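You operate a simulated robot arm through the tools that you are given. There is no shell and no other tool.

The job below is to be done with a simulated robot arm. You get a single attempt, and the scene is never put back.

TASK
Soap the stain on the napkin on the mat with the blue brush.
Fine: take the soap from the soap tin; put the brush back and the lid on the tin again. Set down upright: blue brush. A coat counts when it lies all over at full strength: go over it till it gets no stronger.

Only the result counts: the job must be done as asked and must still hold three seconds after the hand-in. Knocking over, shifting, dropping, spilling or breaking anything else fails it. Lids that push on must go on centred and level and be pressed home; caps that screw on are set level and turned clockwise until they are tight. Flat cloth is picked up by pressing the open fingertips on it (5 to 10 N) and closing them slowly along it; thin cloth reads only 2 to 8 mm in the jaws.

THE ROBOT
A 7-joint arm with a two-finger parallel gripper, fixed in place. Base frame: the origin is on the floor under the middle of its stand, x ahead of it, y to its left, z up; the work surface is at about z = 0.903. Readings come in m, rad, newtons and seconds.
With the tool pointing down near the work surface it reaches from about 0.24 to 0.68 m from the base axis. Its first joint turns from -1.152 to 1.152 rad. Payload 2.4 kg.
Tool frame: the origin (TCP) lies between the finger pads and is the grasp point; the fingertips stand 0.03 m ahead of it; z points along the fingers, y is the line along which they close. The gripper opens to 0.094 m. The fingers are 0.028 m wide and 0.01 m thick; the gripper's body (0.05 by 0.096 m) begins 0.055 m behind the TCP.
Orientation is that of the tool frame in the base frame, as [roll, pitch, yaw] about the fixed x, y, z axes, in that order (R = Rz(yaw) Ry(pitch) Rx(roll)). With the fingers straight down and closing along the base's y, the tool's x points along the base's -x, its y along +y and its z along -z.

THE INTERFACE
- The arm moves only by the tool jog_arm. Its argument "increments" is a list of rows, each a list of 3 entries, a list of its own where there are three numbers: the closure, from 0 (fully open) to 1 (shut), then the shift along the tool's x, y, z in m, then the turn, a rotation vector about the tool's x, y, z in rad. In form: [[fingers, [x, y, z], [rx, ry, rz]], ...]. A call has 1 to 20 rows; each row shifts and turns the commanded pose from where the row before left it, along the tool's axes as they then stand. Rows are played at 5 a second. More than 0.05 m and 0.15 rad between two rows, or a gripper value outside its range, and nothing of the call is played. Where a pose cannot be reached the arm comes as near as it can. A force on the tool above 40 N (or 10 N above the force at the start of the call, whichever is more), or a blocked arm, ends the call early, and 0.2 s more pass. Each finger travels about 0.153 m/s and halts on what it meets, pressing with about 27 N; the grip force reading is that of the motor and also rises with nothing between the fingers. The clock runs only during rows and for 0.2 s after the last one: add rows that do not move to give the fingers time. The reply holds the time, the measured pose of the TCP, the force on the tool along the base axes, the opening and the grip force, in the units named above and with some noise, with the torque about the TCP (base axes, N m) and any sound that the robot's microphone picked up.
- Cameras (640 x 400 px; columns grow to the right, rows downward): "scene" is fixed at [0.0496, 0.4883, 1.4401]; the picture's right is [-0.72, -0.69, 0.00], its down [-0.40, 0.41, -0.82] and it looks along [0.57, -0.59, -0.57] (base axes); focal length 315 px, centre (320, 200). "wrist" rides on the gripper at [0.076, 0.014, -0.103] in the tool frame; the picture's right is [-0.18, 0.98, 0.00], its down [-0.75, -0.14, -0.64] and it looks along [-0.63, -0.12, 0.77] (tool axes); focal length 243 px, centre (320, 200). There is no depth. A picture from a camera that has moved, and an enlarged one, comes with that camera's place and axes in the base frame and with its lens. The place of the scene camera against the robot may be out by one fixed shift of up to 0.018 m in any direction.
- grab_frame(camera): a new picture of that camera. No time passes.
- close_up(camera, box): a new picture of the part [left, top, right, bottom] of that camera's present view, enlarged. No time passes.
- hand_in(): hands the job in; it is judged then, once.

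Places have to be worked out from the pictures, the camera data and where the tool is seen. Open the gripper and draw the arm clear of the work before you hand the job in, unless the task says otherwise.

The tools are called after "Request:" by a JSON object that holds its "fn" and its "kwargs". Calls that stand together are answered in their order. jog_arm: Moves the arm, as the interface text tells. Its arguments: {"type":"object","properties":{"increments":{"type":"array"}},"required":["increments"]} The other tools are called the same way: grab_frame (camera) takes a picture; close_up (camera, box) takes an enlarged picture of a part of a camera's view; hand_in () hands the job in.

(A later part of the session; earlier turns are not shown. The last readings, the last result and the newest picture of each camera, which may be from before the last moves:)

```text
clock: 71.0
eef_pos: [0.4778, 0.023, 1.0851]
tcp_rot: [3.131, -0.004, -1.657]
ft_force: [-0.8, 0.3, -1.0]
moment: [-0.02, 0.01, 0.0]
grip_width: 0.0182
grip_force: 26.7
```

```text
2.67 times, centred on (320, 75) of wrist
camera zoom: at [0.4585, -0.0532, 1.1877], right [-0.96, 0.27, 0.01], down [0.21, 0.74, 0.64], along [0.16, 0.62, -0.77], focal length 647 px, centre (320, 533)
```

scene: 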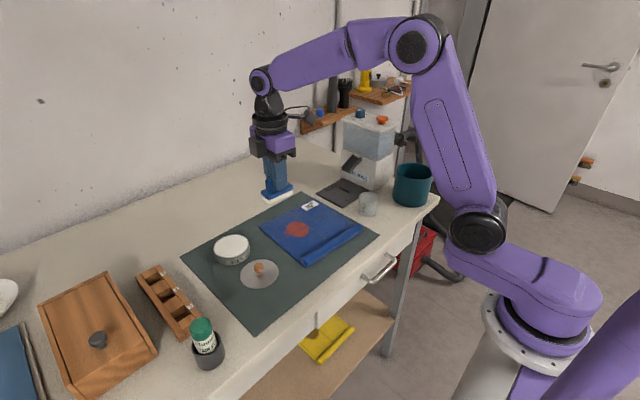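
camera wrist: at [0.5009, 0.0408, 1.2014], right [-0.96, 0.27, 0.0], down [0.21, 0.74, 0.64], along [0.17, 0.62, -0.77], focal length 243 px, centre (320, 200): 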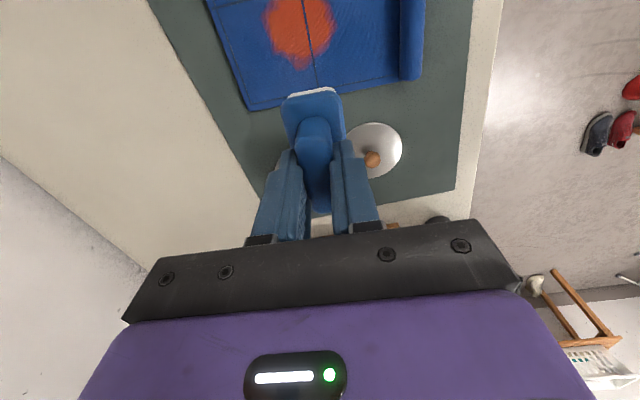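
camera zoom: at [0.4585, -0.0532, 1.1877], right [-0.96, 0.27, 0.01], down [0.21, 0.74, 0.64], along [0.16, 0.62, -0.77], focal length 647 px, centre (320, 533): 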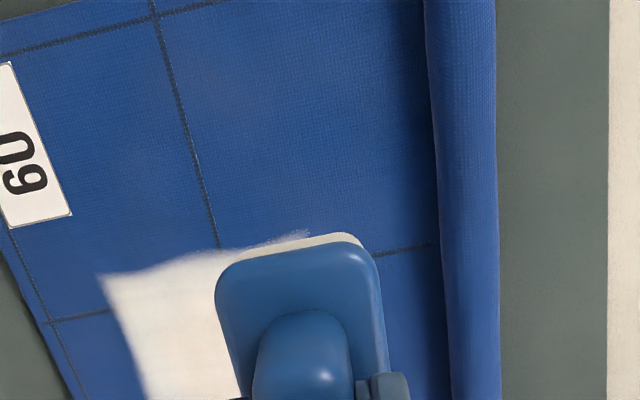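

The coat covers the stain but a faint tint shows through in the middle. I correct the small tilt from the stop and take an enlarged look.

Request:
{"fn": "jog_arm", "kwargs": {"increments": [[1, [0, 0, 0], [0.01, -0.004, 0]], [1, [0, 0, 0], [0, 0, 0]], [1, [0, 0, 0], [0, 0, 0]]]}}

Request:
{"fn": "close_up", "kwargs": {"camera": "scene", "box": [275, 205, 325, 248]}}

Request:
{"fn": "close_up", "kwargs": {"camera": "scene", "box": [290, 170, 360, 220]}}

```text
clock: 71.8
eef_pos: [0.4769, 0.0232, 1.0848]
tcp_rot: [-3.141, 0.0, -1.655]
ft_force: [0.4, 0.0, 0.0]
moment: [0.01, 0.01, -0.03]
grip_width: 0.0178
grip_force: 26.9
```

```text
9.30 times, centred on (300, 226) of scene
camera zoom: at [0.0496, 0.4883, 1.4401], right [-0.72, -0.69, 0.0], down [-0.4, 0.41, -0.82], along [0.57, -0.59, -0.57], focal length 2930 px, centre (506, -46)
```

zoom: 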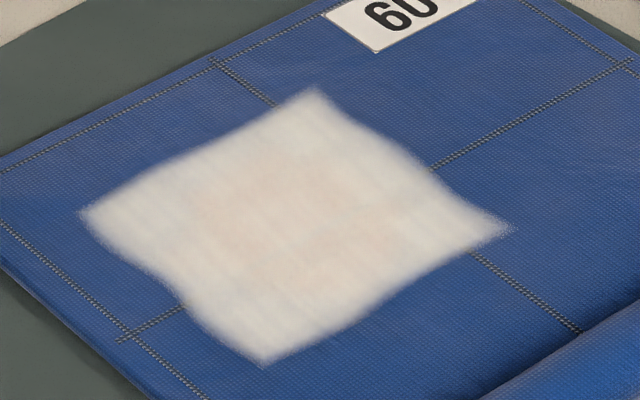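

```text
8.00 times, centred on (325, 195) of scene
camera zoom: at [0.0496, 0.4883, 1.4401], right [-0.72, -0.69, 0.0], down [-0.4, 0.41, -0.82], along [0.57, -0.59, -0.57], focal length 2520 px, centre (280, 240)
```

zoom: 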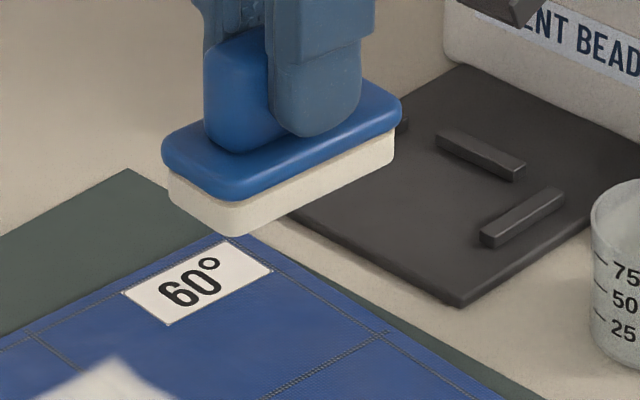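

The bristles look cream again and the coat isn't at full strength yet, so I go back to the tin for more soap.

Request:
{"fn": "jog_arm", "kwargs": {"increments": [[1, [-0.0347, -0.0132, 0], [0, 0, 0]], [1, [-0.0347, -0.0132, 0], [0, 0, 0]], [1, [-0.0347, -0.0132, 0], [0, 0, 0]], [1, [-0.0347, -0.0132, 0], [0, 0, 0]], [1, [-0.0347, -0.0132, 0], [0, 0, 0]], [1, [-0.0347, -0.0132, 0.02], [0, 0, 0]], [1, [0, 0, 0.02], [0, 0, 0]], [1, [0, 0, 0], [0, 0, 0]], [1, [0, 0, 0], [0, 0, 0]]]}}

Request:
{"fn": "close_up", "kwargs": {"camera": "wrist", "box": [240, 40, 400, 180]}}

Request:
{"fn": "close_up", "kwargs": {"camera": "scene", "box": [190, 190, 280, 270]}}

```text
clock: 73.8
eef_pos: [0.5791, 0.2203, 1.044]
tcp_rot: [3.141, -0.001, -1.655]
ft_force: [0.4, -0.1, -0.2]
moment: [-0.03, -0.03, -0.01]
grip_width: 0.0181
grip_force: 26.7
```

```text
2.86 times, centred on (320, 110) of wrist
camera zoom: at [0.558, 0.1452, 1.1477], right [-0.96, 0.27, 0.0], down [0.21, 0.74, 0.64], along [0.17, 0.62, -0.77], focal length 693 px, centre (320, 457)
```

zoom: 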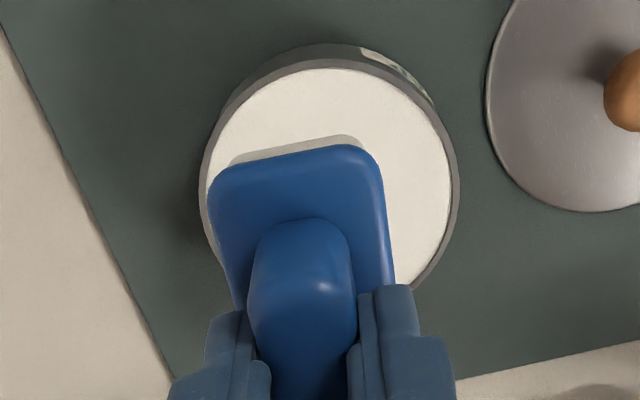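

```text
5.00 times, centred on (235, 230) of scene
camera zoom: at [0.0496, 0.4883, 1.4401], right [-0.72, -0.69, 0.0], down [-0.4, 0.41, -0.82], along [0.57, -0.59, -0.57], focal length 1575 px, centre (745, 50)
```

zoom: 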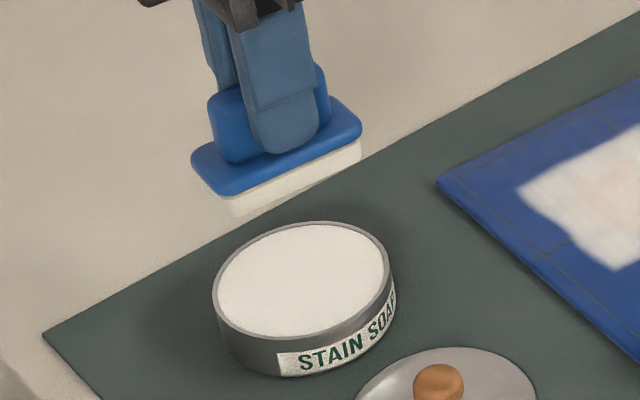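

I correct the offset of about 4 mm to centre over the tin and lower to just above the soap.

Request:
{"fn": "jog_arm", "kwargs": {"increments": [[1, [-0.0028, 0.0042, 0.02], [0, 0, 0]], [1, [0, 0, 0.02], [0, 0, 0]], [1, [0, 0, 0.013], [0, 0, 0]], [1, [0, 0, 0], [0, 0, 0]], [1, [0, 0, 0], [0, 0, 0]]]}}

Request:
{"fn": "close_up", "kwargs": {"camera": "wrist", "box": [240, 40, 400, 180]}}

```text
clock: 75.0
eef_pos: [0.5729, 0.2246, 0.9926]
tcp_rot: [3.142, 0.0, -1.656]
ft_force: [0.0, -0.2, -1.0]
moment: [0.01, -0.04, 0.0]
grip_width: 0.018
grip_force: 26.8
```

```text
2.86 times, centred on (320, 110) of wrist
camera zoom: at [0.5529, 0.1491, 1.095], right [-0.96, 0.27, 0.0], down [0.21, 0.74, 0.64], along [0.17, 0.62, -0.77], focal length 693 px, centre (320, 457)
```

zoom: 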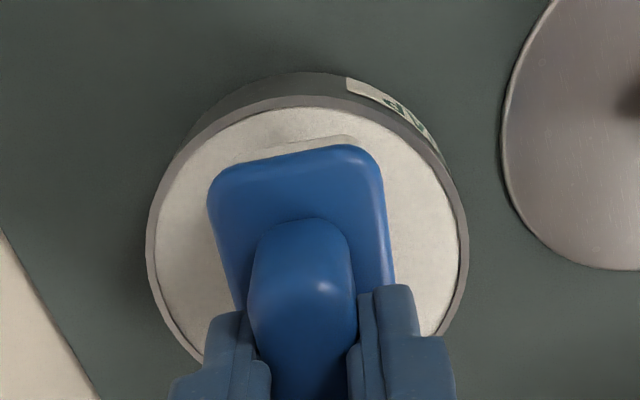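

Centred within about 1 mm; a small correction, then I press onto the soap in gentle steps.

Request:
{"fn": "jog_arm", "kwargs": {"increments": [[1, [0.0012, -0.001, 0.003], [0, 0, 0]], [1, [0, 0, 0.003], [0, 0, 0]], [1, [0, 0, 0.001], [0, 0, 0]], [1, [0, 0, 0], [0, 0, 0]]]}}

Request:
{"fn": "jog_arm", "kwargs": {"increments": [[1, [0, 0, 0.0006], [0, 0, 0]], [1, [0, 0, 0], [0, 0, 0]]]}}

```text
clock: 76.0
eef_pos: [0.5727, 0.2255, 0.9863]
tcp_rot: [-3.141, 0.0, -1.658]
ft_force: [-0.1, 0.4, -0.8]
moment: [0.01, -0.02, 0.0]
grip_width: 0.0179
grip_force: 26.9
```

```text
clock: 76.6
eef_pos: [0.5733, 0.2246, 0.9861]
tcp_rot: [3.141, 0.001, -1.656]
ft_force: [0.1, -0.3, -1.0]
moment: [0.0, -0.01, 0.01]
grip_width: 0.0182
grip_force: 26.8
```

No contact yet; I continue in 0.7 mm steps.

Request:
{"fn": "jog_arm", "kwargs": {"increments": [[1, [0, 0, 0.0007], [0, 0, 0]], [1, [0, 0, 0], [0, 0, 0]]]}}

Request:
{"fn": "jog_arm", "kwargs": {"increments": [[1, [0, 0, 0.0007], [0, 0, 0]], [1, [0, 0, 0], [0, 0, 0]]]}}

Request:
{"fn": "jog_arm", "kwargs": {"increments": [[1, [0, 0, 0.0005], [0, 0, 0]], [1, [0, 0, 0], [0, 0, 0]]]}}

```text
clock: 77.2
eef_pos: [0.5735, 0.2251, 0.984]
tcp_rot: [3.141, 0.0, -1.656]
ft_force: [0.2, 0.9, 0.2]
moment: [-0.06, 0.01, -0.02]
grip_width: 0.0183
grip_force: 27.5
```

```text
clock: 77.8
eef_pos: [0.5729, 0.2246, 0.9845]
tcp_rot: [-3.139, 0.002, -1.657]
ft_force: [-3.7, -1.5, 13.4]
moment: [-0.21, 0.37, -0.01]
grip_width: 0.0182
grip_force: 26.8
```

```text
clock: 78.4
eef_pos: [0.5742, 0.225, 0.985]
tcp_rot: [-3.137, 0.004, -1.657]
ft_force: [-1.3, -2.0, 21.7]
moment: [-0.27, 0.29, 0.02]
grip_width: 0.0182
grip_force: 27.0
```

Contact at 22 N. I check the bristles' colour and the fit in the tin.

Request:
{"fn": "close_up", "kwargs": {"camera": "scene", "box": [205, 205, 270, 268]}}

Request:
{"fn": "close_up", "kwargs": {"camera": "wrist", "box": [260, 50, 380, 160]}}

```text
6.35 times, centred on (238, 236) of scene
camera zoom: at [0.0491, 0.488, 1.4402], right [-0.72, -0.69, 0.0], down [-0.4, 0.41, -0.82], along [0.57, -0.59, -0.57], focal length 2000 px, centre (844, -32)
```

zoom: 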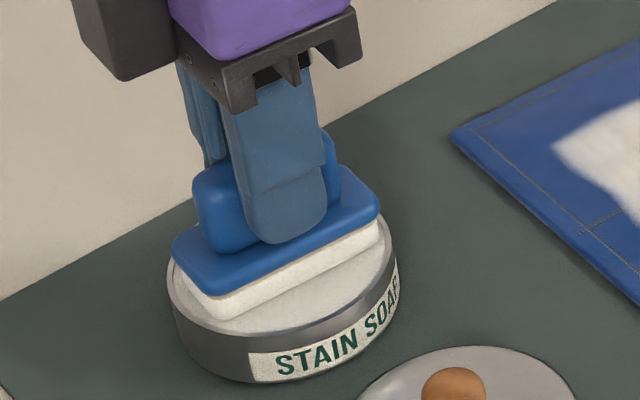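

```text
3.64 times, centred on (320, 105) of wrist
camera zoom: at [0.5531, 0.1484, 1.0865], right [-0.96, 0.27, 0.0], down [0.2, 0.74, 0.64], along [0.17, 0.62, -0.77], focal length 882 px, centre (320, 546)
```

zoom: 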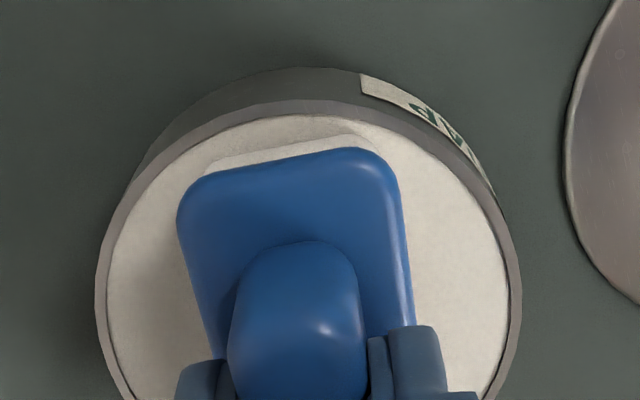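

The bristles are white and loaded again. I lift straight up, carry the brush back to the stain's centre, and come down near the napkin.

Request:
{"fn": "jog_arm", "kwargs": {"increments": [[1, [0, 0, -0.0025], [0, 0, 0]], [1, [0, 0, -0.01], [0, 0, 0]], [1, [0, 0, -0.02], [0, 0, 0]], [1, [0, 0, -0.025], [0, 0, 0]], [1, [0.0339, 0.0069, 0], [0, 0, 0]], [1, [0.0339, 0.0069, 0], [0, 0, 0]], [1, [0.0339, 0.0069, 0], [0, 0, 0]], [1, [0.0339, 0.0069, 0], [0, 0, 0]], [1, [0.0338, 0.0067, 0], [0, 0, 0]], [1, [0, 0, 0.03], [0, 0, 0]], [1, [0, 0, 0.03], [0, 0, 0]], [1, [0, 0, 0.008], [0, 0, 0]], [1, [0, 0, 0], [0, 0, 0]], [1, [0, 0, 0], [0, 0, 0]]]}}

Request:
{"fn": "close_up", "kwargs": {"camera": "wrist", "box": [220, 40, 420, 180]}}

Request:
{"fn": "close_up", "kwargs": {"camera": "scene", "box": [180, 185, 340, 290]}}

```text
clock: 81.4
eef_pos: [0.5232, 0.0601, 0.9713]
tcp_rot: [-3.141, 0.001, -1.658]
ft_force: [-0.4, -0.3, -0.4]
moment: [0.02, 0.02, 0.02]
grip_width: 0.0181
grip_force: 26.7
```

```text
2.86 times, centred on (320, 110) of wrist
camera zoom: at [0.5035, -0.0163, 1.0741], right [-0.96, 0.27, 0.0], down [0.21, 0.74, 0.64], along [0.17, 0.62, -0.77], focal length 693 px, centre (320, 457)
```

zoom: 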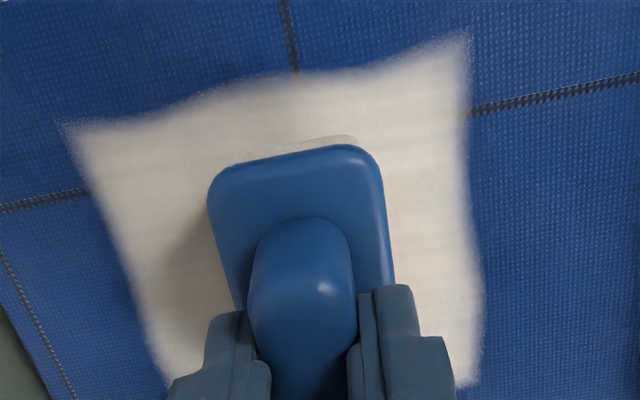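

```text
3.81 times, centred on (260, 238) of scene
camera zoom: at [0.0496, 0.4883, 1.4401], right [-0.72, -0.69, 0.0], down [-0.4, 0.41, -0.82], along [0.57, -0.59, -0.57], focal length 1200 px, centre (549, 57)
```

zoom: 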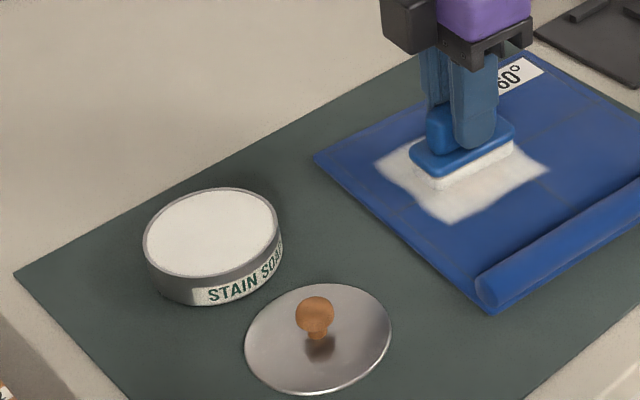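

I lower to the napkin in fine steps to regain light contact.

Request:
{"fn": "jog_arm", "kwargs": {"increments": [[1, [0, 0, 0.004], [0, 0, 0]], [1, [0, 0, 0.003], [0, 0, 0]], [1, [0, 0, 0.001], [0, 0, 0]], [1, [0, 0, 0], [0, 0, 0]]]}}

Request:
{"fn": "jog_arm", "kwargs": {"increments": [[1, [0, 0, 0.0006], [0, 0, 0]], [1, [0, 0, 0], [0, 0, 0]]]}}

```text
clock: 82.4
eef_pos: [0.5248, 0.0583, 0.9641]
tcp_rot: [3.141, 0.001, -1.658]
ft_force: [0.4, 0.1, -0.9]
moment: [0.03, -0.01, 0.01]
grip_width: 0.018
grip_force: 27.7
```

```text
clock: 83.0
eef_pos: [0.5253, 0.0587, 0.9628]
tcp_rot: [-3.141, 0.0, -1.656]
ft_force: [0.5, -0.1, 1.7]
moment: [0.0, 0.08, 0.0]
grip_width: 0.018
grip_force: 27.2
```

Contact begins (1.7 N). I add 0.4 mm and start strokes with gentle slope compensation.

Request:
{"fn": "jog_arm", "kwargs": {"increments": [[1, [0, 0, 0.0004], [0, 0, 0]], [1, [0, 0.006, 0], [0, 0, 0]], [1, [0, 0.006, 0.0001], [0, 0, 0]], [1, [0, 0.006, 0], [0, 0, 0]], [1, [0, 0.006, 0.0001], [0, 0, 0]], [1, [0, 0, 0], [0, 0, 0]]]}}

Request:
{"fn": "jog_arm", "kwargs": {"increments": [[1, [0, -0.006, 0], [0, 0, 0]], [1, [0, -0.006, -0.0001], [0, 0, 0]], [1, [0, -0.006, 0], [0, 0, 0]], [1, [0, -0.006, -0.0001], [0, 0, 0]], [1, [0, -0.006, 0], [0, 0, 0]], [1, [0, -0.006, -0.0001], [0, 0, 0]], [1, [0, -0.006, 0], [0, 0, 0]], [1, [0, -0.006, -0.0001], [0, 0, 0]], [1, [0, -0.006, 0], [0, 0, 0]], [1, [0, 0, 0], [0, 0, 0]]]}}

Request:
{"fn": "close_up", "kwargs": {"camera": "wrist", "box": [220, 40, 420, 180]}}

Request:
{"fn": "close_up", "kwargs": {"camera": "scene", "box": [255, 185, 375, 270]}}

```text
clock: 84.4
eef_pos: [0.5006, 0.0609, 0.963]
tcp_rot: [-3.14, -0.001, -1.657]
ft_force: [3.1, 0.2, 6.7]
moment: [0.04, -0.12, -0.03]
grip_width: 0.0181
grip_force: 26.6
```

```text
clock: 86.6
eef_pos: [0.5546, 0.0563, 0.9645]
tcp_rot: [3.141, 0.001, -1.655]
ft_force: [-2.6, 1.0, 9.2]
moment: [0.07, 0.12, 0.06]
grip_width: 0.018
grip_force: 26.8
```

```text
2.86 times, centred on (320, 110) of wrist
camera zoom: at [0.5344, -0.0201, 1.0658], right [-0.96, 0.27, 0.0], down [0.2, 0.74, 0.64], along [0.17, 0.62, -0.77], focal length 693 px, centre (320, 457)
```

zoom: 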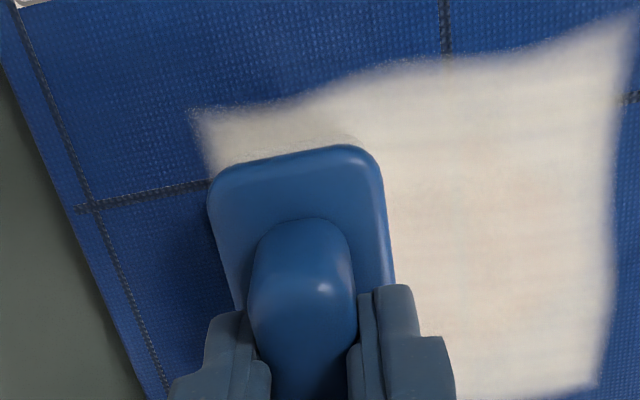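

```text
4.71 times, centred on (315, 228) of scene
camera zoom: at [0.0493, 0.4883, 1.4401], right [-0.72, -0.69, 0.0], down [-0.4, 0.41, -0.82], along [0.57, -0.59, -0.57], focal length 1482 px, centre (344, 71)
```

zoom: 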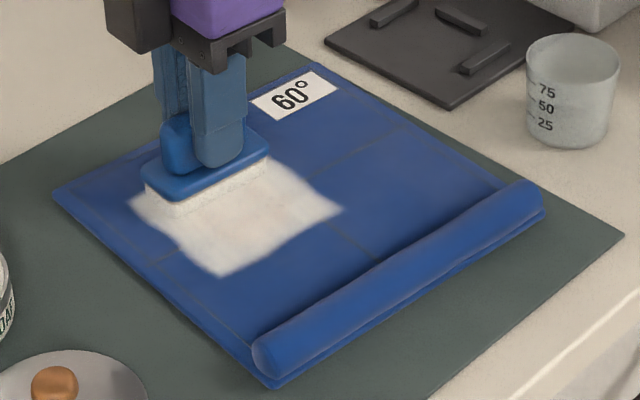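

The pressure is even now (7–9 N). I do two more full passes at the same pressure.

Request:
{"fn": "jog_arm", "kwargs": {"increments": [[1, [0, 0.006, 0], [0, 0, 0]], [1, [0, 0.006, 0.0001], [0, 0, 0]], [1, [0, 0.006, 0], [0, 0, 0]], [1, [0, 0.006, 0.0001], [0, 0, 0]], [1, [0, 0.006, 0], [0, 0, 0]], [1, [0, 0.006, 0.0001], [0, 0, 0]], [1, [0, 0.006, 0], [0, 0, 0]], [1, [0, 0.006, 0.0001], [0, 0, 0]], [1, [0, 0.006, 0], [0, 0, 0]], [1, [0, 0, 0], [0, 0, 0]]]}}

Request:
{"fn": "jog_arm", "kwargs": {"increments": [[1, [0, -0.006, 0], [0, 0, 0]], [1, [0, -0.006, -0.0001], [0, 0, 0]], [1, [0, -0.006, 0], [0, 0, 0]], [1, [0, -0.006, -0.0001], [0, 0, 0]], [1, [0, -0.006, 0], [0, 0, 0]], [1, [0, -0.006, -0.0001], [0, 0, 0]], [1, [0, -0.006, 0], [0, 0, 0]], [1, [0, -0.006, -0.0001], [0, 0, 0]], [1, [0, -0.006, 0], [0, 0, 0]], [1, [0, 0, 0], [0, 0, 0]]]}}

Request:
{"fn": "close_up", "kwargs": {"camera": "wrist", "box": [220, 40, 420, 180]}}

Request:
{"fn": "close_up", "kwargs": {"camera": "scene", "box": [275, 205, 325, 248]}}

```text
clock: 88.8
eef_pos: [0.5008, 0.0614, 0.9638]
tcp_rot: [-3.14, 0.001, -1.658]
ft_force: [1.9, -0.3, 3.7]
moment: [-0.04, -0.04, 0.01]
grip_width: 0.0182
grip_force: 26.8
```

```text
clock: 91.0
eef_pos: [0.5536, 0.0584, 0.9638]
tcp_rot: [3.141, 0.001, -1.656]
ft_force: [-1.7, 0.3, 1.8]
moment: [0.03, 0.01, 0.05]
grip_width: 0.0181
grip_force: 27.2
```

```text
2.86 times, centred on (320, 110) of wrist
camera zoom: at [0.534, -0.0189, 1.0661], right [-0.96, 0.27, 0.0], down [0.21, 0.74, 0.64], along [0.17, 0.62, -0.77], focal length 693 px, centre (320, 457)
```

zoom: 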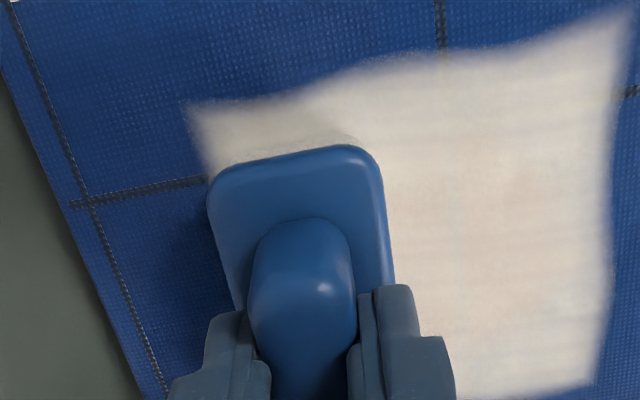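

```text
9.30 times, centred on (300, 226) of scene
camera zoom: at [0.0495, 0.4883, 1.4401], right [-0.72, -0.69, 0.0], down [-0.4, 0.41, -0.82], along [0.57, -0.59, -0.57], focal length 2930 px, centre (506, -46)
```

zoom: 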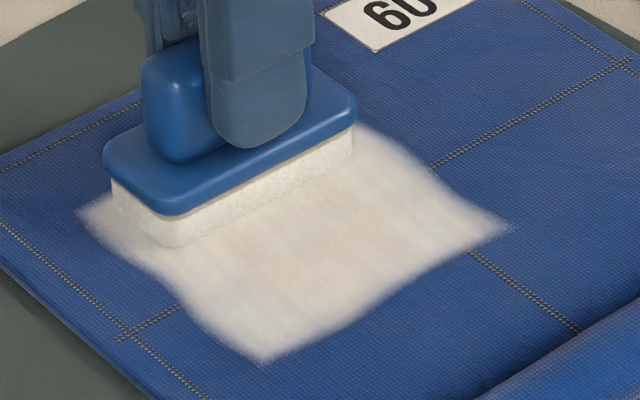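

A very faint tint remains around the centre and the pressure has dropped to 2–4 N. I press 0.5 mm more and make further passes.

Request:
{"fn": "jog_arm", "kwargs": {"increments": [[1, [0, 0, 0.0005], [0, 0, 0]], [1, [0, 0.006, 0], [0, 0, 0]], [1, [0, 0.006, 0.0001], [0, 0, 0]], [1, [0, 0.006, 0], [0, 0, 0]], [1, [0, 0.006, 0], [0, 0, 0]], [1, [0, 0.006, 0.0001], [0, 0, 0]], [1, [0, 0.006, 0], [0, 0, 0]], [1, [0, 0.006, 0], [0, 0, 0]], [1, [0, 0.006, 0.0001], [0, 0, 0]], [1, [0, 0.006, 0], [0, 0, 0]], [1, [0, 0, 0], [0, 0, 0]]]}}

Request:
{"fn": "jog_arm", "kwargs": {"increments": [[1, [0, -0.006, 0], [0, 0, 0]], [1, [0, -0.006, -0.0001], [0, 0, 0]], [1, [0, -0.006, 0], [0, 0, 0]], [1, [0, -0.006, 0], [0, 0, 0]], [1, [0, -0.006, -0.0001], [0, 0, 0]], [1, [0, -0.006, 0], [0, 0, 0]], [1, [0, -0.006, 0], [0, 0, 0]], [1, [0, -0.006, -0.0001], [0, 0, 0]], [1, [0, -0.006, 0], [0, 0, 0]], [1, [0, 0, 0], [0, 0, 0]]]}}

Request:
{"fn": "jog_arm", "kwargs": {"increments": [[1, [0, 0.006, 0], [0, 0, 0]], [1, [0, 0.006, 0.0001], [0, 0, 0]], [1, [0, 0.006, 0], [0, 0, 0]], [1, [0, 0.006, 0], [0, 0, 0]], [1, [0, 0.006, 0.0001], [0, 0, 0]], [1, [0, 0.006, 0], [0, 0, 0]], [1, [0, 0.006, 0], [0, 0, 0]], [1, [0, 0.006, 0.0001], [0, 0, 0]], [1, [0, 0.006, 0], [0, 0, 0]], [1, [0, 0, 0], [0, 0, 0]]]}}

Request:
{"fn": "close_up", "kwargs": {"camera": "wrist", "box": [140, 40, 420, 220]}}

Request:
{"fn": "close_up", "kwargs": {"camera": "scene", "box": [275, 205, 325, 248]}}

```text
clock: 93.4
eef_pos: [0.5001, 0.0602, 0.9627]
tcp_rot: [-3.137, 0.003, -1.656]
ft_force: [4.9, -2.3, 13.8]
moment: [-0.09, -0.25, 0.01]
grip_width: 0.0181
grip_force: 26.9
```

```text
clock: 95.6
eef_pos: [0.5535, 0.0556, 0.9627]
tcp_rot: [3.141, 0.002, -1.656]
ft_force: [-4.5, 0.0, 10.0]
moment: [0.04, 0.15, 0.0]
grip_width: 0.0181
grip_force: 26.9
```

```text
clock: 97.8
eef_pos: [0.5007, 0.0596, 0.9642]
tcp_rot: [-3.141, 0.002, -1.655]
ft_force: [3.0, 0.1, 7.0]
moment: [-0.04, -0.1, 0.04]
grip_width: 0.0183
grip_force: 27.0
```

```text
2.22 times, centred on (280, 130) of wrist
camera zoom: at [0.4812, -0.0163, 1.0658], right [-0.96, 0.27, 0.0], down [0.2, 0.74, 0.64], along [0.17, 0.62, -0.77], focal length 539 px, centre (409, 356)
```

zoom: 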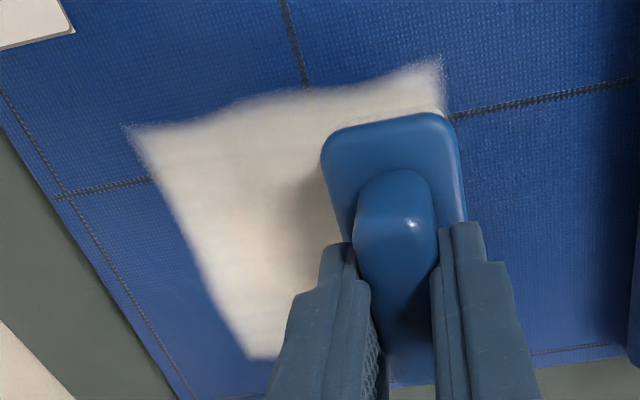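

```text
9.30 times, centred on (300, 226) of scene
camera zoom: at [0.0495, 0.4883, 1.4401], right [-0.72, -0.69, 0.0], down [-0.4, 0.41, -0.82], along [0.57, -0.59, -0.57], focal length 2930 px, centre (506, -46)
```

zoom: 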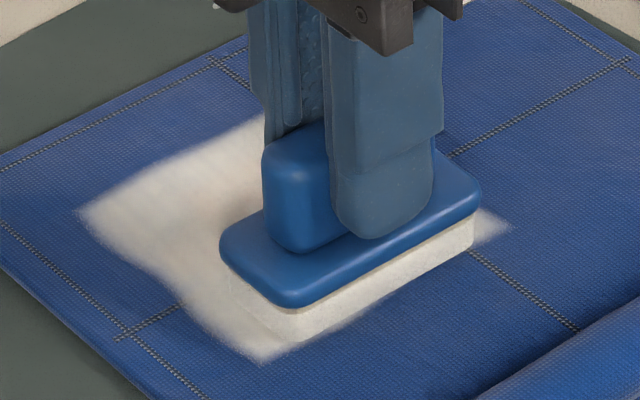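

I lift the brush and position the wrist camera to see the entire coat.

Request:
{"fn": "jog_arm", "kwargs": {"increments": [[1, [0, 0, -0.003], [0, 0, 0]], [1, [0, 0, -0.01], [0, 0, 0]], [1, [0, 0, -0.03], [0, 0, 0]], [1, [0, 0, -0.04], [0, 0, 0]], [1, [-0.0217, -0.007, -0.04], [0, 0, 0]], [1, [-0.0217, -0.007, 0], [0, 0, 0]], [1, [0, 0, 0], [0, 0, 0]], [1, [0, 0, 0], [0, 0, 0]]]}}

Request:
{"fn": "close_up", "kwargs": {"camera": "wrist", "box": [220, 0, 400, 113]}}

Request:
{"fn": "close_up", "kwargs": {"camera": "scene", "box": [275, 205, 325, 248]}}

Request:
{"fn": "close_up", "kwargs": {"camera": "scene", "box": [220, 160, 320, 225]}}

```text
clock: 99.6
eef_pos: [0.5164, 0.1024, 1.0845]
tcp_rot: [3.14, -0.001, -1.656]
ft_force: [0.2, 1.1, -0.3]
moment: [-0.03, 0.0, -0.03]
grip_width: 0.0181
grip_force: 26.9
```

```text
3.54 times, centred on (310, 56) of wrist
camera zoom: at [0.4964, 0.0261, 1.188], right [-0.96, 0.27, 0.0], down [0.21, 0.74, 0.64], along [0.17, 0.62, -0.77], focal length 859 px, centre (355, 708)
```

zoom: 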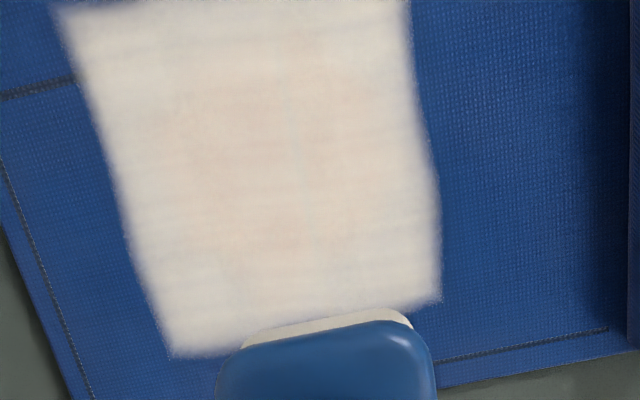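

```text
9.30 times, centred on (300, 226) of scene
camera zoom: at [0.0496, 0.4883, 1.4401], right [-0.72, -0.69, 0.0], down [-0.4, 0.41, -0.82], along [0.57, -0.59, -0.57], focal length 2930 px, centre (506, -46)
```

zoom: 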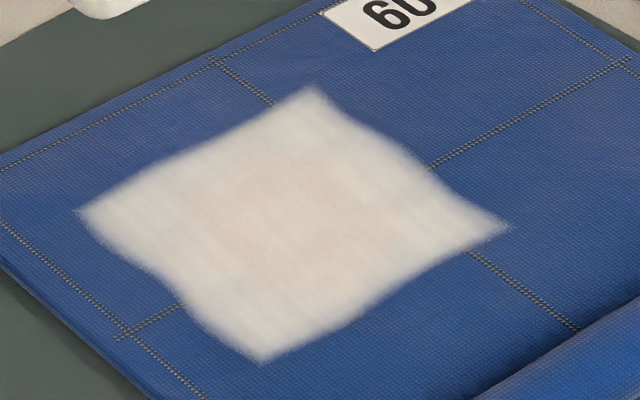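

```text
6.15 times, centred on (270, 192) of scene
camera zoom: at [0.0496, 0.4883, 1.4401], right [-0.72, -0.69, 0.0], down [-0.4, 0.41, -0.82], along [0.57, -0.59, -0.57], focal length 1939 px, centre (628, 246)
```

zoom: 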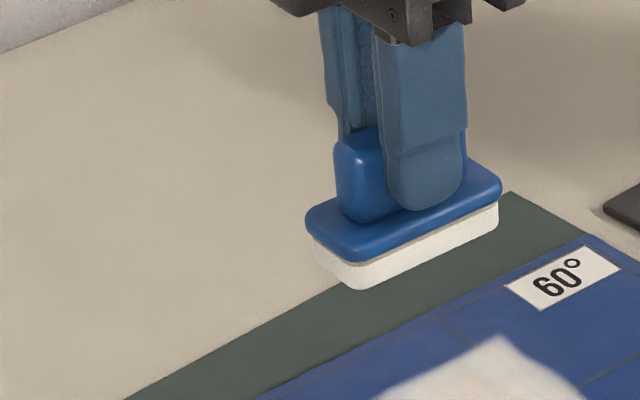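

The coat now looks the same as before (saturated), and its edges reach about x 0.485–0.570 and y 0.013–0.098. The margins on the two x sides are only 5–10 mm with feathered edges, so I go back down for passes reaching slightly further both ways.

Request:
{"fn": "jog_arm", "kwargs": {"increments": [[1, [0.0215, -0.0018, 0], [0, 0, 0]], [1, [0.0214, -0.0018, 0.02], [0, 0, 0]], [1, [0, 0, 0.04], [0, 0, 0]], [1, [0, 0, 0.035], [0, 0, 0]], [1, [0, 0, 0.018], [0, 0, 0]], [1, [0, 0, 0.005], [0, 0, 0]], [1, [0, 0, 0], [0, 0, 0]], [1, [0, 0, 0], [0, 0, 0]]]}}

Request:
{"fn": "close_up", "kwargs": {"camera": "wrist", "box": [220, 40, 420, 180]}}

```text
clock: 101.4
eef_pos: [0.518, 0.0599, 0.9671]
tcp_rot: [-3.142, 0.0, -1.657]
ft_force: [-0.4, -0.3, 0.3]
moment: [0.03, -0.01, 0.01]
grip_width: 0.0181
grip_force: 27.8
```

```text
2.86 times, centred on (320, 110) of wrist
camera zoom: at [0.4981, -0.0159, 1.0699], right [-0.96, 0.27, 0.0], down [0.21, 0.74, 0.64], along [0.17, 0.62, -0.77], focal length 693 px, centre (320, 457)
```

zoom: 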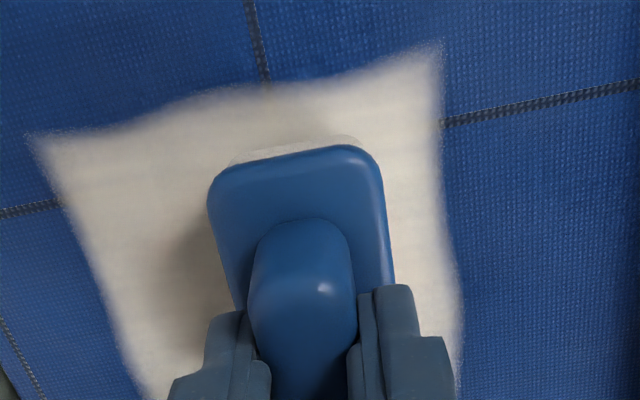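

I lower in fine steps to contact again.

Request:
{"fn": "jog_arm", "kwargs": {"increments": [[1, [0, 0, 0.003], [0, 0, 0]], [1, [0, 0, 0.0012], [0, 0, 0]], [1, [0, 0, 0], [0, 0, 0]]]}}

Request:
{"fn": "jog_arm", "kwargs": {"increments": [[1, [0, 0, 0.0005], [0, 0, 0]], [1, [0, 0, 0], [0, 0, 0]]]}}

```text
clock: 102.2
eef_pos: [0.519, 0.0606, 0.9638]
tcp_rot: [-3.141, -0.001, -1.656]
ft_force: [-0.4, 0.0, 2.2]
moment: [-0.01, 0.0, 0.01]
grip_width: 0.0182
grip_force: 27.2
```

```text
clock: 102.8
eef_pos: [0.5181, 0.0593, 0.9629]
tcp_rot: [3.141, 0.001, -1.656]
ft_force: [0.4, 0.5, 8.6]
moment: [0.01, 0.03, 0.03]
grip_width: 0.0181
grip_force: 27.1
```

Contact at 8.6 N. Now longer passes from x ≈ 0.492 to x ≈ 0.563.

Request:
{"fn": "jog_arm", "kwargs": {"increments": [[1, [0, 0.0065, 0], [0, 0, 0]], [1, [0, 0.0065, 0.0001], [0, 0, 0]], [1, [0, 0.0065, 0], [0, 0, 0]], [1, [0, 0.0065, 0.0001], [0, 0, 0]], [1, [0, 0, 0], [0, 0, 0]]]}}

Request:
{"fn": "jog_arm", "kwargs": {"increments": [[1, [0, -0.0065, 0], [0, 0, 0]], [1, [0, -0.0065, -0.0001], [0, 0, 0]], [1, [0, -0.0065, 0], [0, 0, 0]], [1, [0, -0.0065, 0], [0, 0, 0]], [1, [0, -0.0065, -0.0001], [0, 0, 0]], [1, [0, -0.0065, 0], [0, 0, 0]], [1, [0, -0.0065, 0], [0, 0, 0]], [1, [0, -0.0065, -0.0001], [0, 0, 0]], [1, [0, -0.0065, 0], [0, 0, 0]], [1, [0, -0.0065, 0], [0, 0, 0]], [1, [0, -0.0065, -0.0001], [0, 0, 0]], [1, [0, 0, 0], [0, 0, 0]]]}}

Request:
{"fn": "close_up", "kwargs": {"camera": "wrist", "box": [220, 40, 420, 180]}}

```text
clock: 104.0
eef_pos: [0.4918, 0.0617, 0.963]
tcp_rot: [3.141, 0.001, -1.657]
ft_force: [4.0, -0.3, 10.4]
moment: [-0.03, -0.17, -0.01]
grip_width: 0.0183
grip_force: 26.9
```

```text
clock: 106.6
eef_pos: [0.5634, 0.0561, 0.9639]
tcp_rot: [3.141, -0.001, -1.656]
ft_force: [-2.5, 0.3, 6.4]
moment: [0.01, 0.15, 0.04]
grip_width: 0.018
grip_force: 26.7
```

```text
2.86 times, centred on (320, 110) of wrist
camera zoom: at [0.5427, -0.0199, 1.0658], right [-0.96, 0.27, 0.0], down [0.2, 0.74, 0.64], along [0.17, 0.62, -0.77], focal length 693 px, centre (320, 457)
```

zoom: 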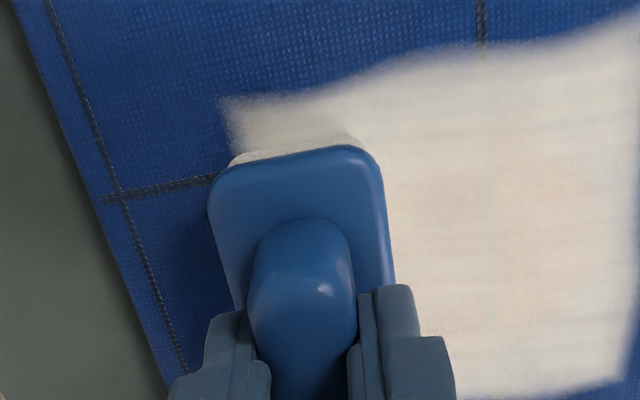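

Good; I repeat the long pass both ways with the same light pressure.

Request:
{"fn": "jog_arm", "kwargs": {"increments": [[1, [0, 0.0065, 0.0001], [0, 0, 0]], [1, [0, 0.0065, 0], [0, 0, 0]], [1, [0, 0.0065, 0.0001], [0, 0, 0]], [1, [0, 0.0065, 0], [0, 0, 0]], [1, [0, 0.0065, 0], [0, 0, 0]], [1, [0, 0.0065, 0.0001], [0, 0, 0]], [1, [0, 0.0065, 0], [0, 0, 0]], [1, [0, 0.0065, 0], [0, 0, 0]], [1, [0, 0.0065, 0.0001], [0, 0, 0]], [1, [0, 0.0065, 0], [0, 0, 0]], [1, [0, 0.0065, 0], [0, 0, 0]], [1, [0, 0, 0], [0, 0, 0]]]}}

Request:
{"fn": "jog_arm", "kwargs": {"increments": [[1, [0, -0.0065, 0], [0, 0, 0]], [1, [0, -0.0065, -0.0001], [0, 0, 0]], [1, [0, -0.0065, 0], [0, 0, 0]], [1, [0, -0.0065, 0], [0, 0, 0]], [1, [0, -0.0065, -0.0001], [0, 0, 0]], [1, [0, -0.0065, 0], [0, 0, 0]], [1, [0, -0.0065, 0], [0, 0, 0]], [1, [0, -0.0065, -0.0001], [0, 0, 0]], [1, [0, -0.0065, 0], [0, 0, 0]], [1, [0, -0.0065, 0], [0, 0, 0]], [1, [0, -0.0065, -0.0001], [0, 0, 0]], [1, [0, 0, 0], [0, 0, 0]]]}}

Request:
{"fn": "close_up", "kwargs": {"camera": "wrist", "box": [300, 20, 540, 200]}}

Request:
{"fn": "close_up", "kwargs": {"camera": "scene", "box": [275, 205, 325, 248]}}

```text
clock: 109.2
eef_pos: [0.4928, 0.0629, 0.964]
tcp_rot: [-3.141, 0.001, -1.658]
ft_force: [6.0, -0.2, 15.1]
moment: [-0.07, -0.25, 0.0]
grip_width: 0.018
grip_force: 26.6
```

```text
clock: 111.8
eef_pos: [0.5637, 0.0565, 0.9617]
tcp_rot: [-3.141, 0.001, -1.656]
ft_force: [-3.0, 0.6, 8.6]
moment: [-0.03, 0.12, -0.03]
grip_width: 0.0182
grip_force: 27.1
```

```text
2.22 times, centred on (420, 110) of wrist
camera zoom: at [0.544, -0.0195, 1.0656], right [-0.96, 0.27, 0.0], down [0.2, 0.74, 0.64], along [0.17, 0.62, -0.77], focal length 539 px, centre (98, 400)
```

zoom: 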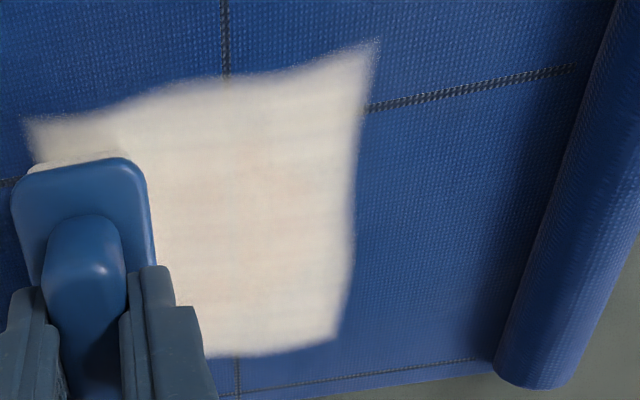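

```text
9.30 times, centred on (300, 226) of scene
camera zoom: at [0.0493, 0.4882, 1.4401], right [-0.72, -0.69, 0.0], down [-0.4, 0.41, -0.82], along [0.57, -0.59, -0.57], focal length 2930 px, centre (506, -46)
```

zoom: 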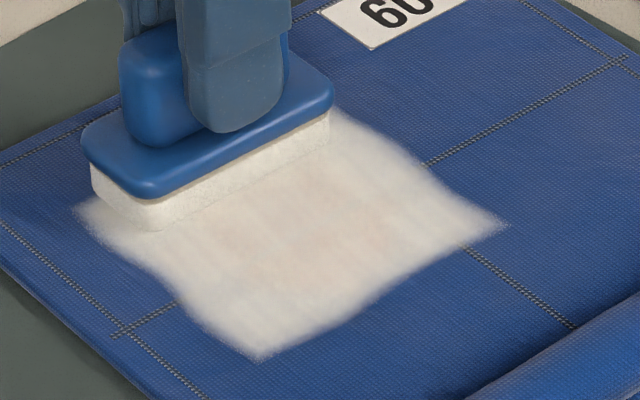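

I lift the brush to compare the coat and napkin position with the earlier pictures.

Request:
{"fn": "jog_arm", "kwargs": {"increments": [[1, [0, 0, -0.003], [0, 0, 0]], [1, [0, 0, -0.01], [0, 0, 0]], [1, [0, 0, -0.03], [0, 0, 0]], [1, [0, 0, -0.04], [0, 0, 0]], [1, [-0.022, 0.01, -0.038], [0, 0, 0]], [1, [-0.022, 0.01, 0], [0, 0, 0]], [1, [0, 0.02, 0], [0, 0, 0]], [1, [0, 0, 0], [0, 0, 0]], [1, [0, 0, 0], [0, 0, 0]]]}}

Request:
{"fn": "close_up", "kwargs": {"camera": "scene", "box": [275, 205, 325, 248]}}

Request:
{"fn": "close_up", "kwargs": {"camera": "wrist", "box": [220, 0, 400, 113]}}

Request:
{"fn": "close_up", "kwargs": {"camera": "scene", "box": [220, 160, 320, 225]}}

```text
clock: 113.8
eef_pos: [0.5273, 0.1039, 1.0827]
tcp_rot: [-3.141, 0.001, -1.658]
ft_force: [0.4, 0.1, -1.1]
moment: [0.01, 0.01, -0.01]
grip_width: 0.0184
grip_force: 26.8
```

```text
9.30 times, centred on (300, 226) of scene
camera zoom: at [0.0496, 0.4883, 1.4401], right [-0.72, -0.69, 0.0], down [-0.4, 0.41, -0.82], along [0.57, -0.59, -0.57], focal length 2930 px, centre (506, -46)
```

zoom: 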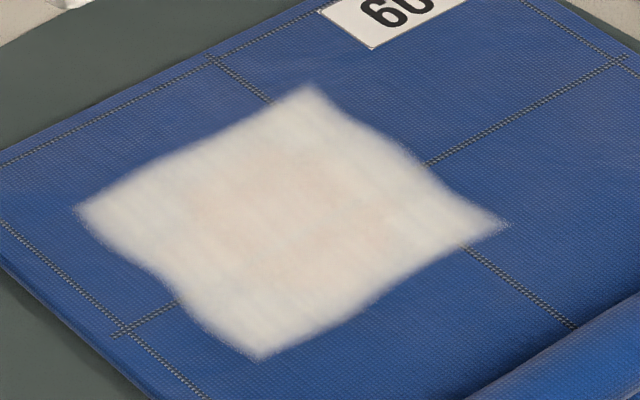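

```text
3.54 times, centred on (310, 56) of wrist
camera zoom: at [0.5077, 0.0276, 1.1861], right [-0.96, 0.27, 0.0], down [0.21, 0.74, 0.64], along [0.17, 0.62, -0.77], focal length 859 px, centre (355, 708)
```

zoom: 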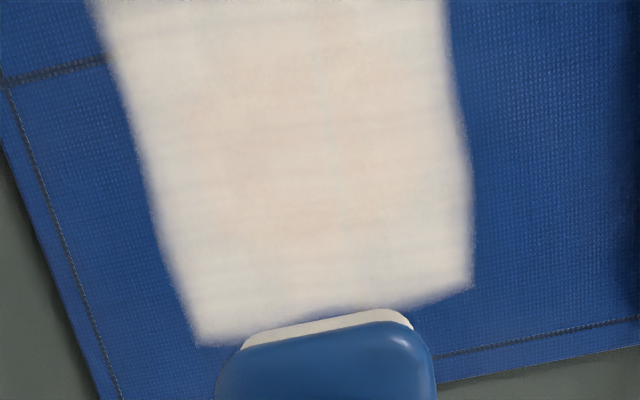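

```text
6.15 times, centred on (270, 192) of scene
camera zoom: at [0.0496, 0.4883, 1.4401], right [-0.72, -0.69, 0.0], down [-0.4, 0.41, -0.82], along [0.57, -0.59, -0.57], focal length 1939 px, centre (628, 246)
```

zoom: 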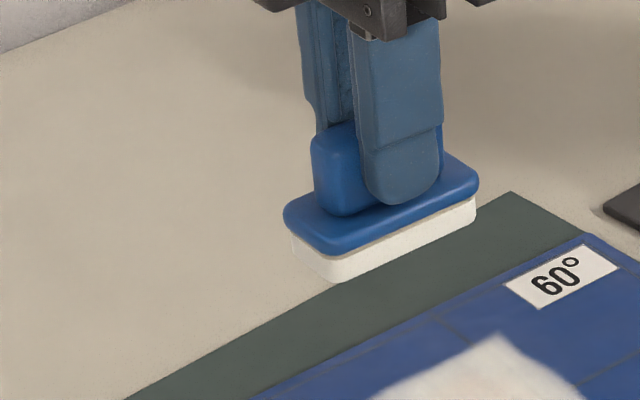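

The coat looks unchanged and the bristles stay white, so it seems saturated; the napkin moved at most about 1 mm. To be sure about the −y and +y edges, I make extra passes shifted to y ≈ 0.048 and then y ≈ 0.067.

Request:
{"fn": "jog_arm", "kwargs": {"increments": [[1, [0.027, -0.0023, 0], [0, 0, 0]], [1, [0.0269, -0.0023, 0.02], [0, 0, 0]], [1, [0, 0, 0.04], [0, 0, 0]], [1, [0, 0, 0.035], [0, 0, 0]], [1, [0, 0, 0.016], [0, 0, 0]], [1, [0, 0, 0.005], [0, 0, 0]], [1, [0, 0, 0], [0, 0, 0]], [1, [0, 0, 0.0025], [0, 0, 0]], [1, [0, 0, 0], [0, 0, 0]]]}}

Request:
{"fn": "close_up", "kwargs": {"camera": "wrist", "box": [220, 40, 420, 180]}}

```text
clock: 115.8
eef_pos: [0.5269, 0.0501, 0.9661]
tcp_rot: [3.141, -0.002, -1.655]
ft_force: [-1.0, -0.2, -1.2]
moment: [-0.01, -0.02, 0.03]
grip_width: 0.0181
grip_force: 27.3
```

```text
2.86 times, centred on (320, 110) of wrist
camera zoom: at [0.5071, -0.0267, 1.0686], right [-0.96, 0.27, 0.0], down [0.21, 0.74, 0.64], along [0.17, 0.62, -0.77], focal length 693 px, centre (320, 457)
```

zoom: 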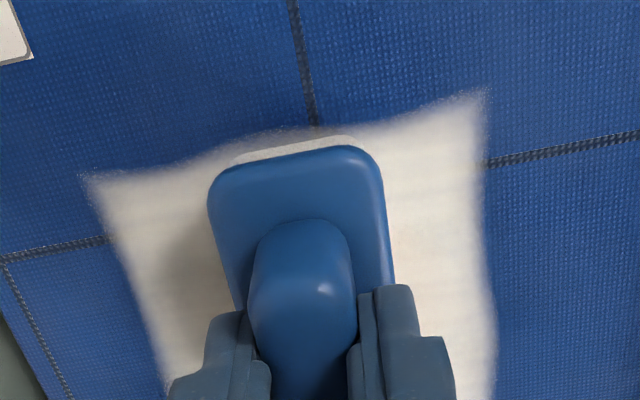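

The brush end now lies at the coat's −y edge. I lower to light contact.

Request:
{"fn": "jog_arm", "kwargs": {"increments": [[1, [0, 0, 0.002], [0, 0, 0]], [1, [0, 0, 0.0005], [0, 0, 0]], [1, [0, 0, 0], [0, 0, 0]]]}}

Request:
{"fn": "jog_arm", "kwargs": {"increments": [[1, [0, 0, 0.0006], [0, 0, 0]], [1, [0, 0, 0], [0, 0, 0]]]}}

```text
clock: 116.6
eef_pos: [0.5277, 0.0499, 0.9636]
tcp_rot: [3.141, 0.0, -1.657]
ft_force: [-1.5, 0.0, 2.6]
moment: [-0.04, 0.04, 0.0]
grip_width: 0.0182
grip_force: 27.0
```

```text
clock: 117.2
eef_pos: [0.5282, 0.0497, 0.963]
tcp_rot: [-3.141, 0.002, -1.657]
ft_force: [-0.9, -0.2, 12.4]
moment: [-0.06, 0.02, 0.01]
grip_width: 0.0179
grip_force: 27.4
```

Contact at about 12 N; I ease slightly and stroke both ways here.

Request:
{"fn": "jog_arm", "kwargs": {"increments": [[1, [0, 0.006, -0.0002], [0, 0, 0]], [1, [0, 0.006, 0], [0, 0, 0]], [1, [0, 0.006, 0.0001], [0, 0, 0]], [1, [0, 0.006, 0], [0, 0, 0]], [1, [0, 0.006, 0.0001], [0, 0, 0]], [1, [0, -0.006, 0], [0, 0, 0]], [1, [0, -0.006, -0.0001], [0, 0, 0]], [1, [0, -0.006, 0], [0, 0, 0]], [1, [0, -0.006, 0], [0, 0, 0]], [1, [0, -0.006, -0.0001], [0, 0, 0]], [1, [0, -0.006, 0], [0, 0, 0]], [1, [0, -0.006, 0], [0, 0, 0]], [1, [0, -0.006, -0.0001], [0, 0, 0]], [1, [0, -0.006, 0], [0, 0, 0]], [1, [0, -0.006, 0], [0, 0, 0]], [1, [0, 0, 0], [0, 0, 0]]]}}

Request:
{"fn": "jog_arm", "kwargs": {"increments": [[1, [0, 0.006, 0], [0, 0, 0]], [1, [0, 0.006, 0.0001], [0, 0, 0]], [1, [0, 0.006, 0], [0, 0, 0]], [1, [0, 0.006, 0], [0, 0, 0]], [1, [0, 0.006, 0.0001], [0, 0, 0]], [1, [0, 0.006, 0], [0, 0, 0]], [1, [0, 0.006, 0], [0, 0, 0]], [1, [0, 0.006, 0.0001], [0, 0, 0]], [1, [0, 0.006, 0], [0, 0, 0]], [1, [0, 0.006, 0], [0, 0, 0]], [1, [0, 0, 0], [0, 0, 0]]]}}

```text
clock: 120.6
eef_pos: [0.5574, 0.0471, 0.9631]
tcp_rot: [-3.141, 0.0, -1.656]
ft_force: [-6.9, 0.6, 17.0]
moment: [0.06, 0.21, 0.01]
grip_width: 0.0181
grip_force: 27.2
```

```text
clock: 123.0
eef_pos: [0.4958, 0.0513, 0.9634]
tcp_rot: [-3.14, 0.001, -1.657]
ft_force: [6.2, -2.1, 16.3]
moment: [-0.14, -0.28, 0.02]
grip_width: 0.0184
grip_force: 27.3
```

Now I lift slightly, shift to y ≈ 0.067, and repeat the passes there.

Request:
{"fn": "jog_arm", "kwargs": {"increments": [[1, [0, 0, -0.004], [0, 0, 0]], [1, [-0.018, 0, 0], [0, 0, 0]], [1, [0, 0, 0.0025], [0, 0, 0]], [1, [0, 0, 0.0005], [0, 0, 0]], [1, [0, 0, 0], [0, 0, 0]]]}}

Request:
{"fn": "close_up", "kwargs": {"camera": "wrist", "box": [180, 20, 420, 180]}}

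```text
clock: 124.2
eef_pos: [0.4974, 0.0687, 0.9639]
tcp_rot: [3.141, 0.002, -1.656]
ft_force: [-1.1, 0.6, 4.2]
moment: [0.06, 0.07, 0.02]
grip_width: 0.0182
grip_force: 27.1
```

```text
2.50 times, centred on (300, 100) of wrist
camera zoom: at [0.4779, -0.0064, 1.0658], right [-0.96, 0.27, 0.0], down [0.21, 0.74, 0.64], along [0.17, 0.62, -0.77], focal length 606 px, centre (370, 450)
```

zoom: 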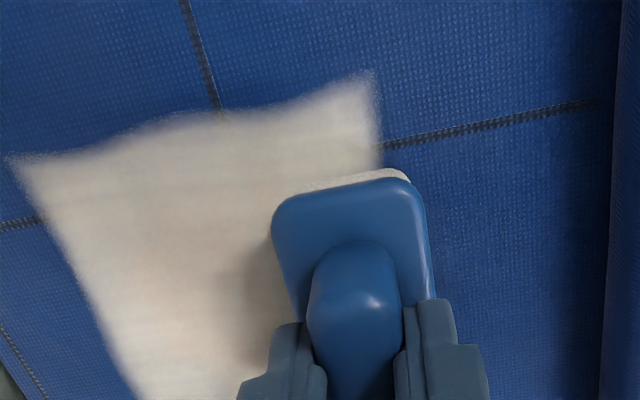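

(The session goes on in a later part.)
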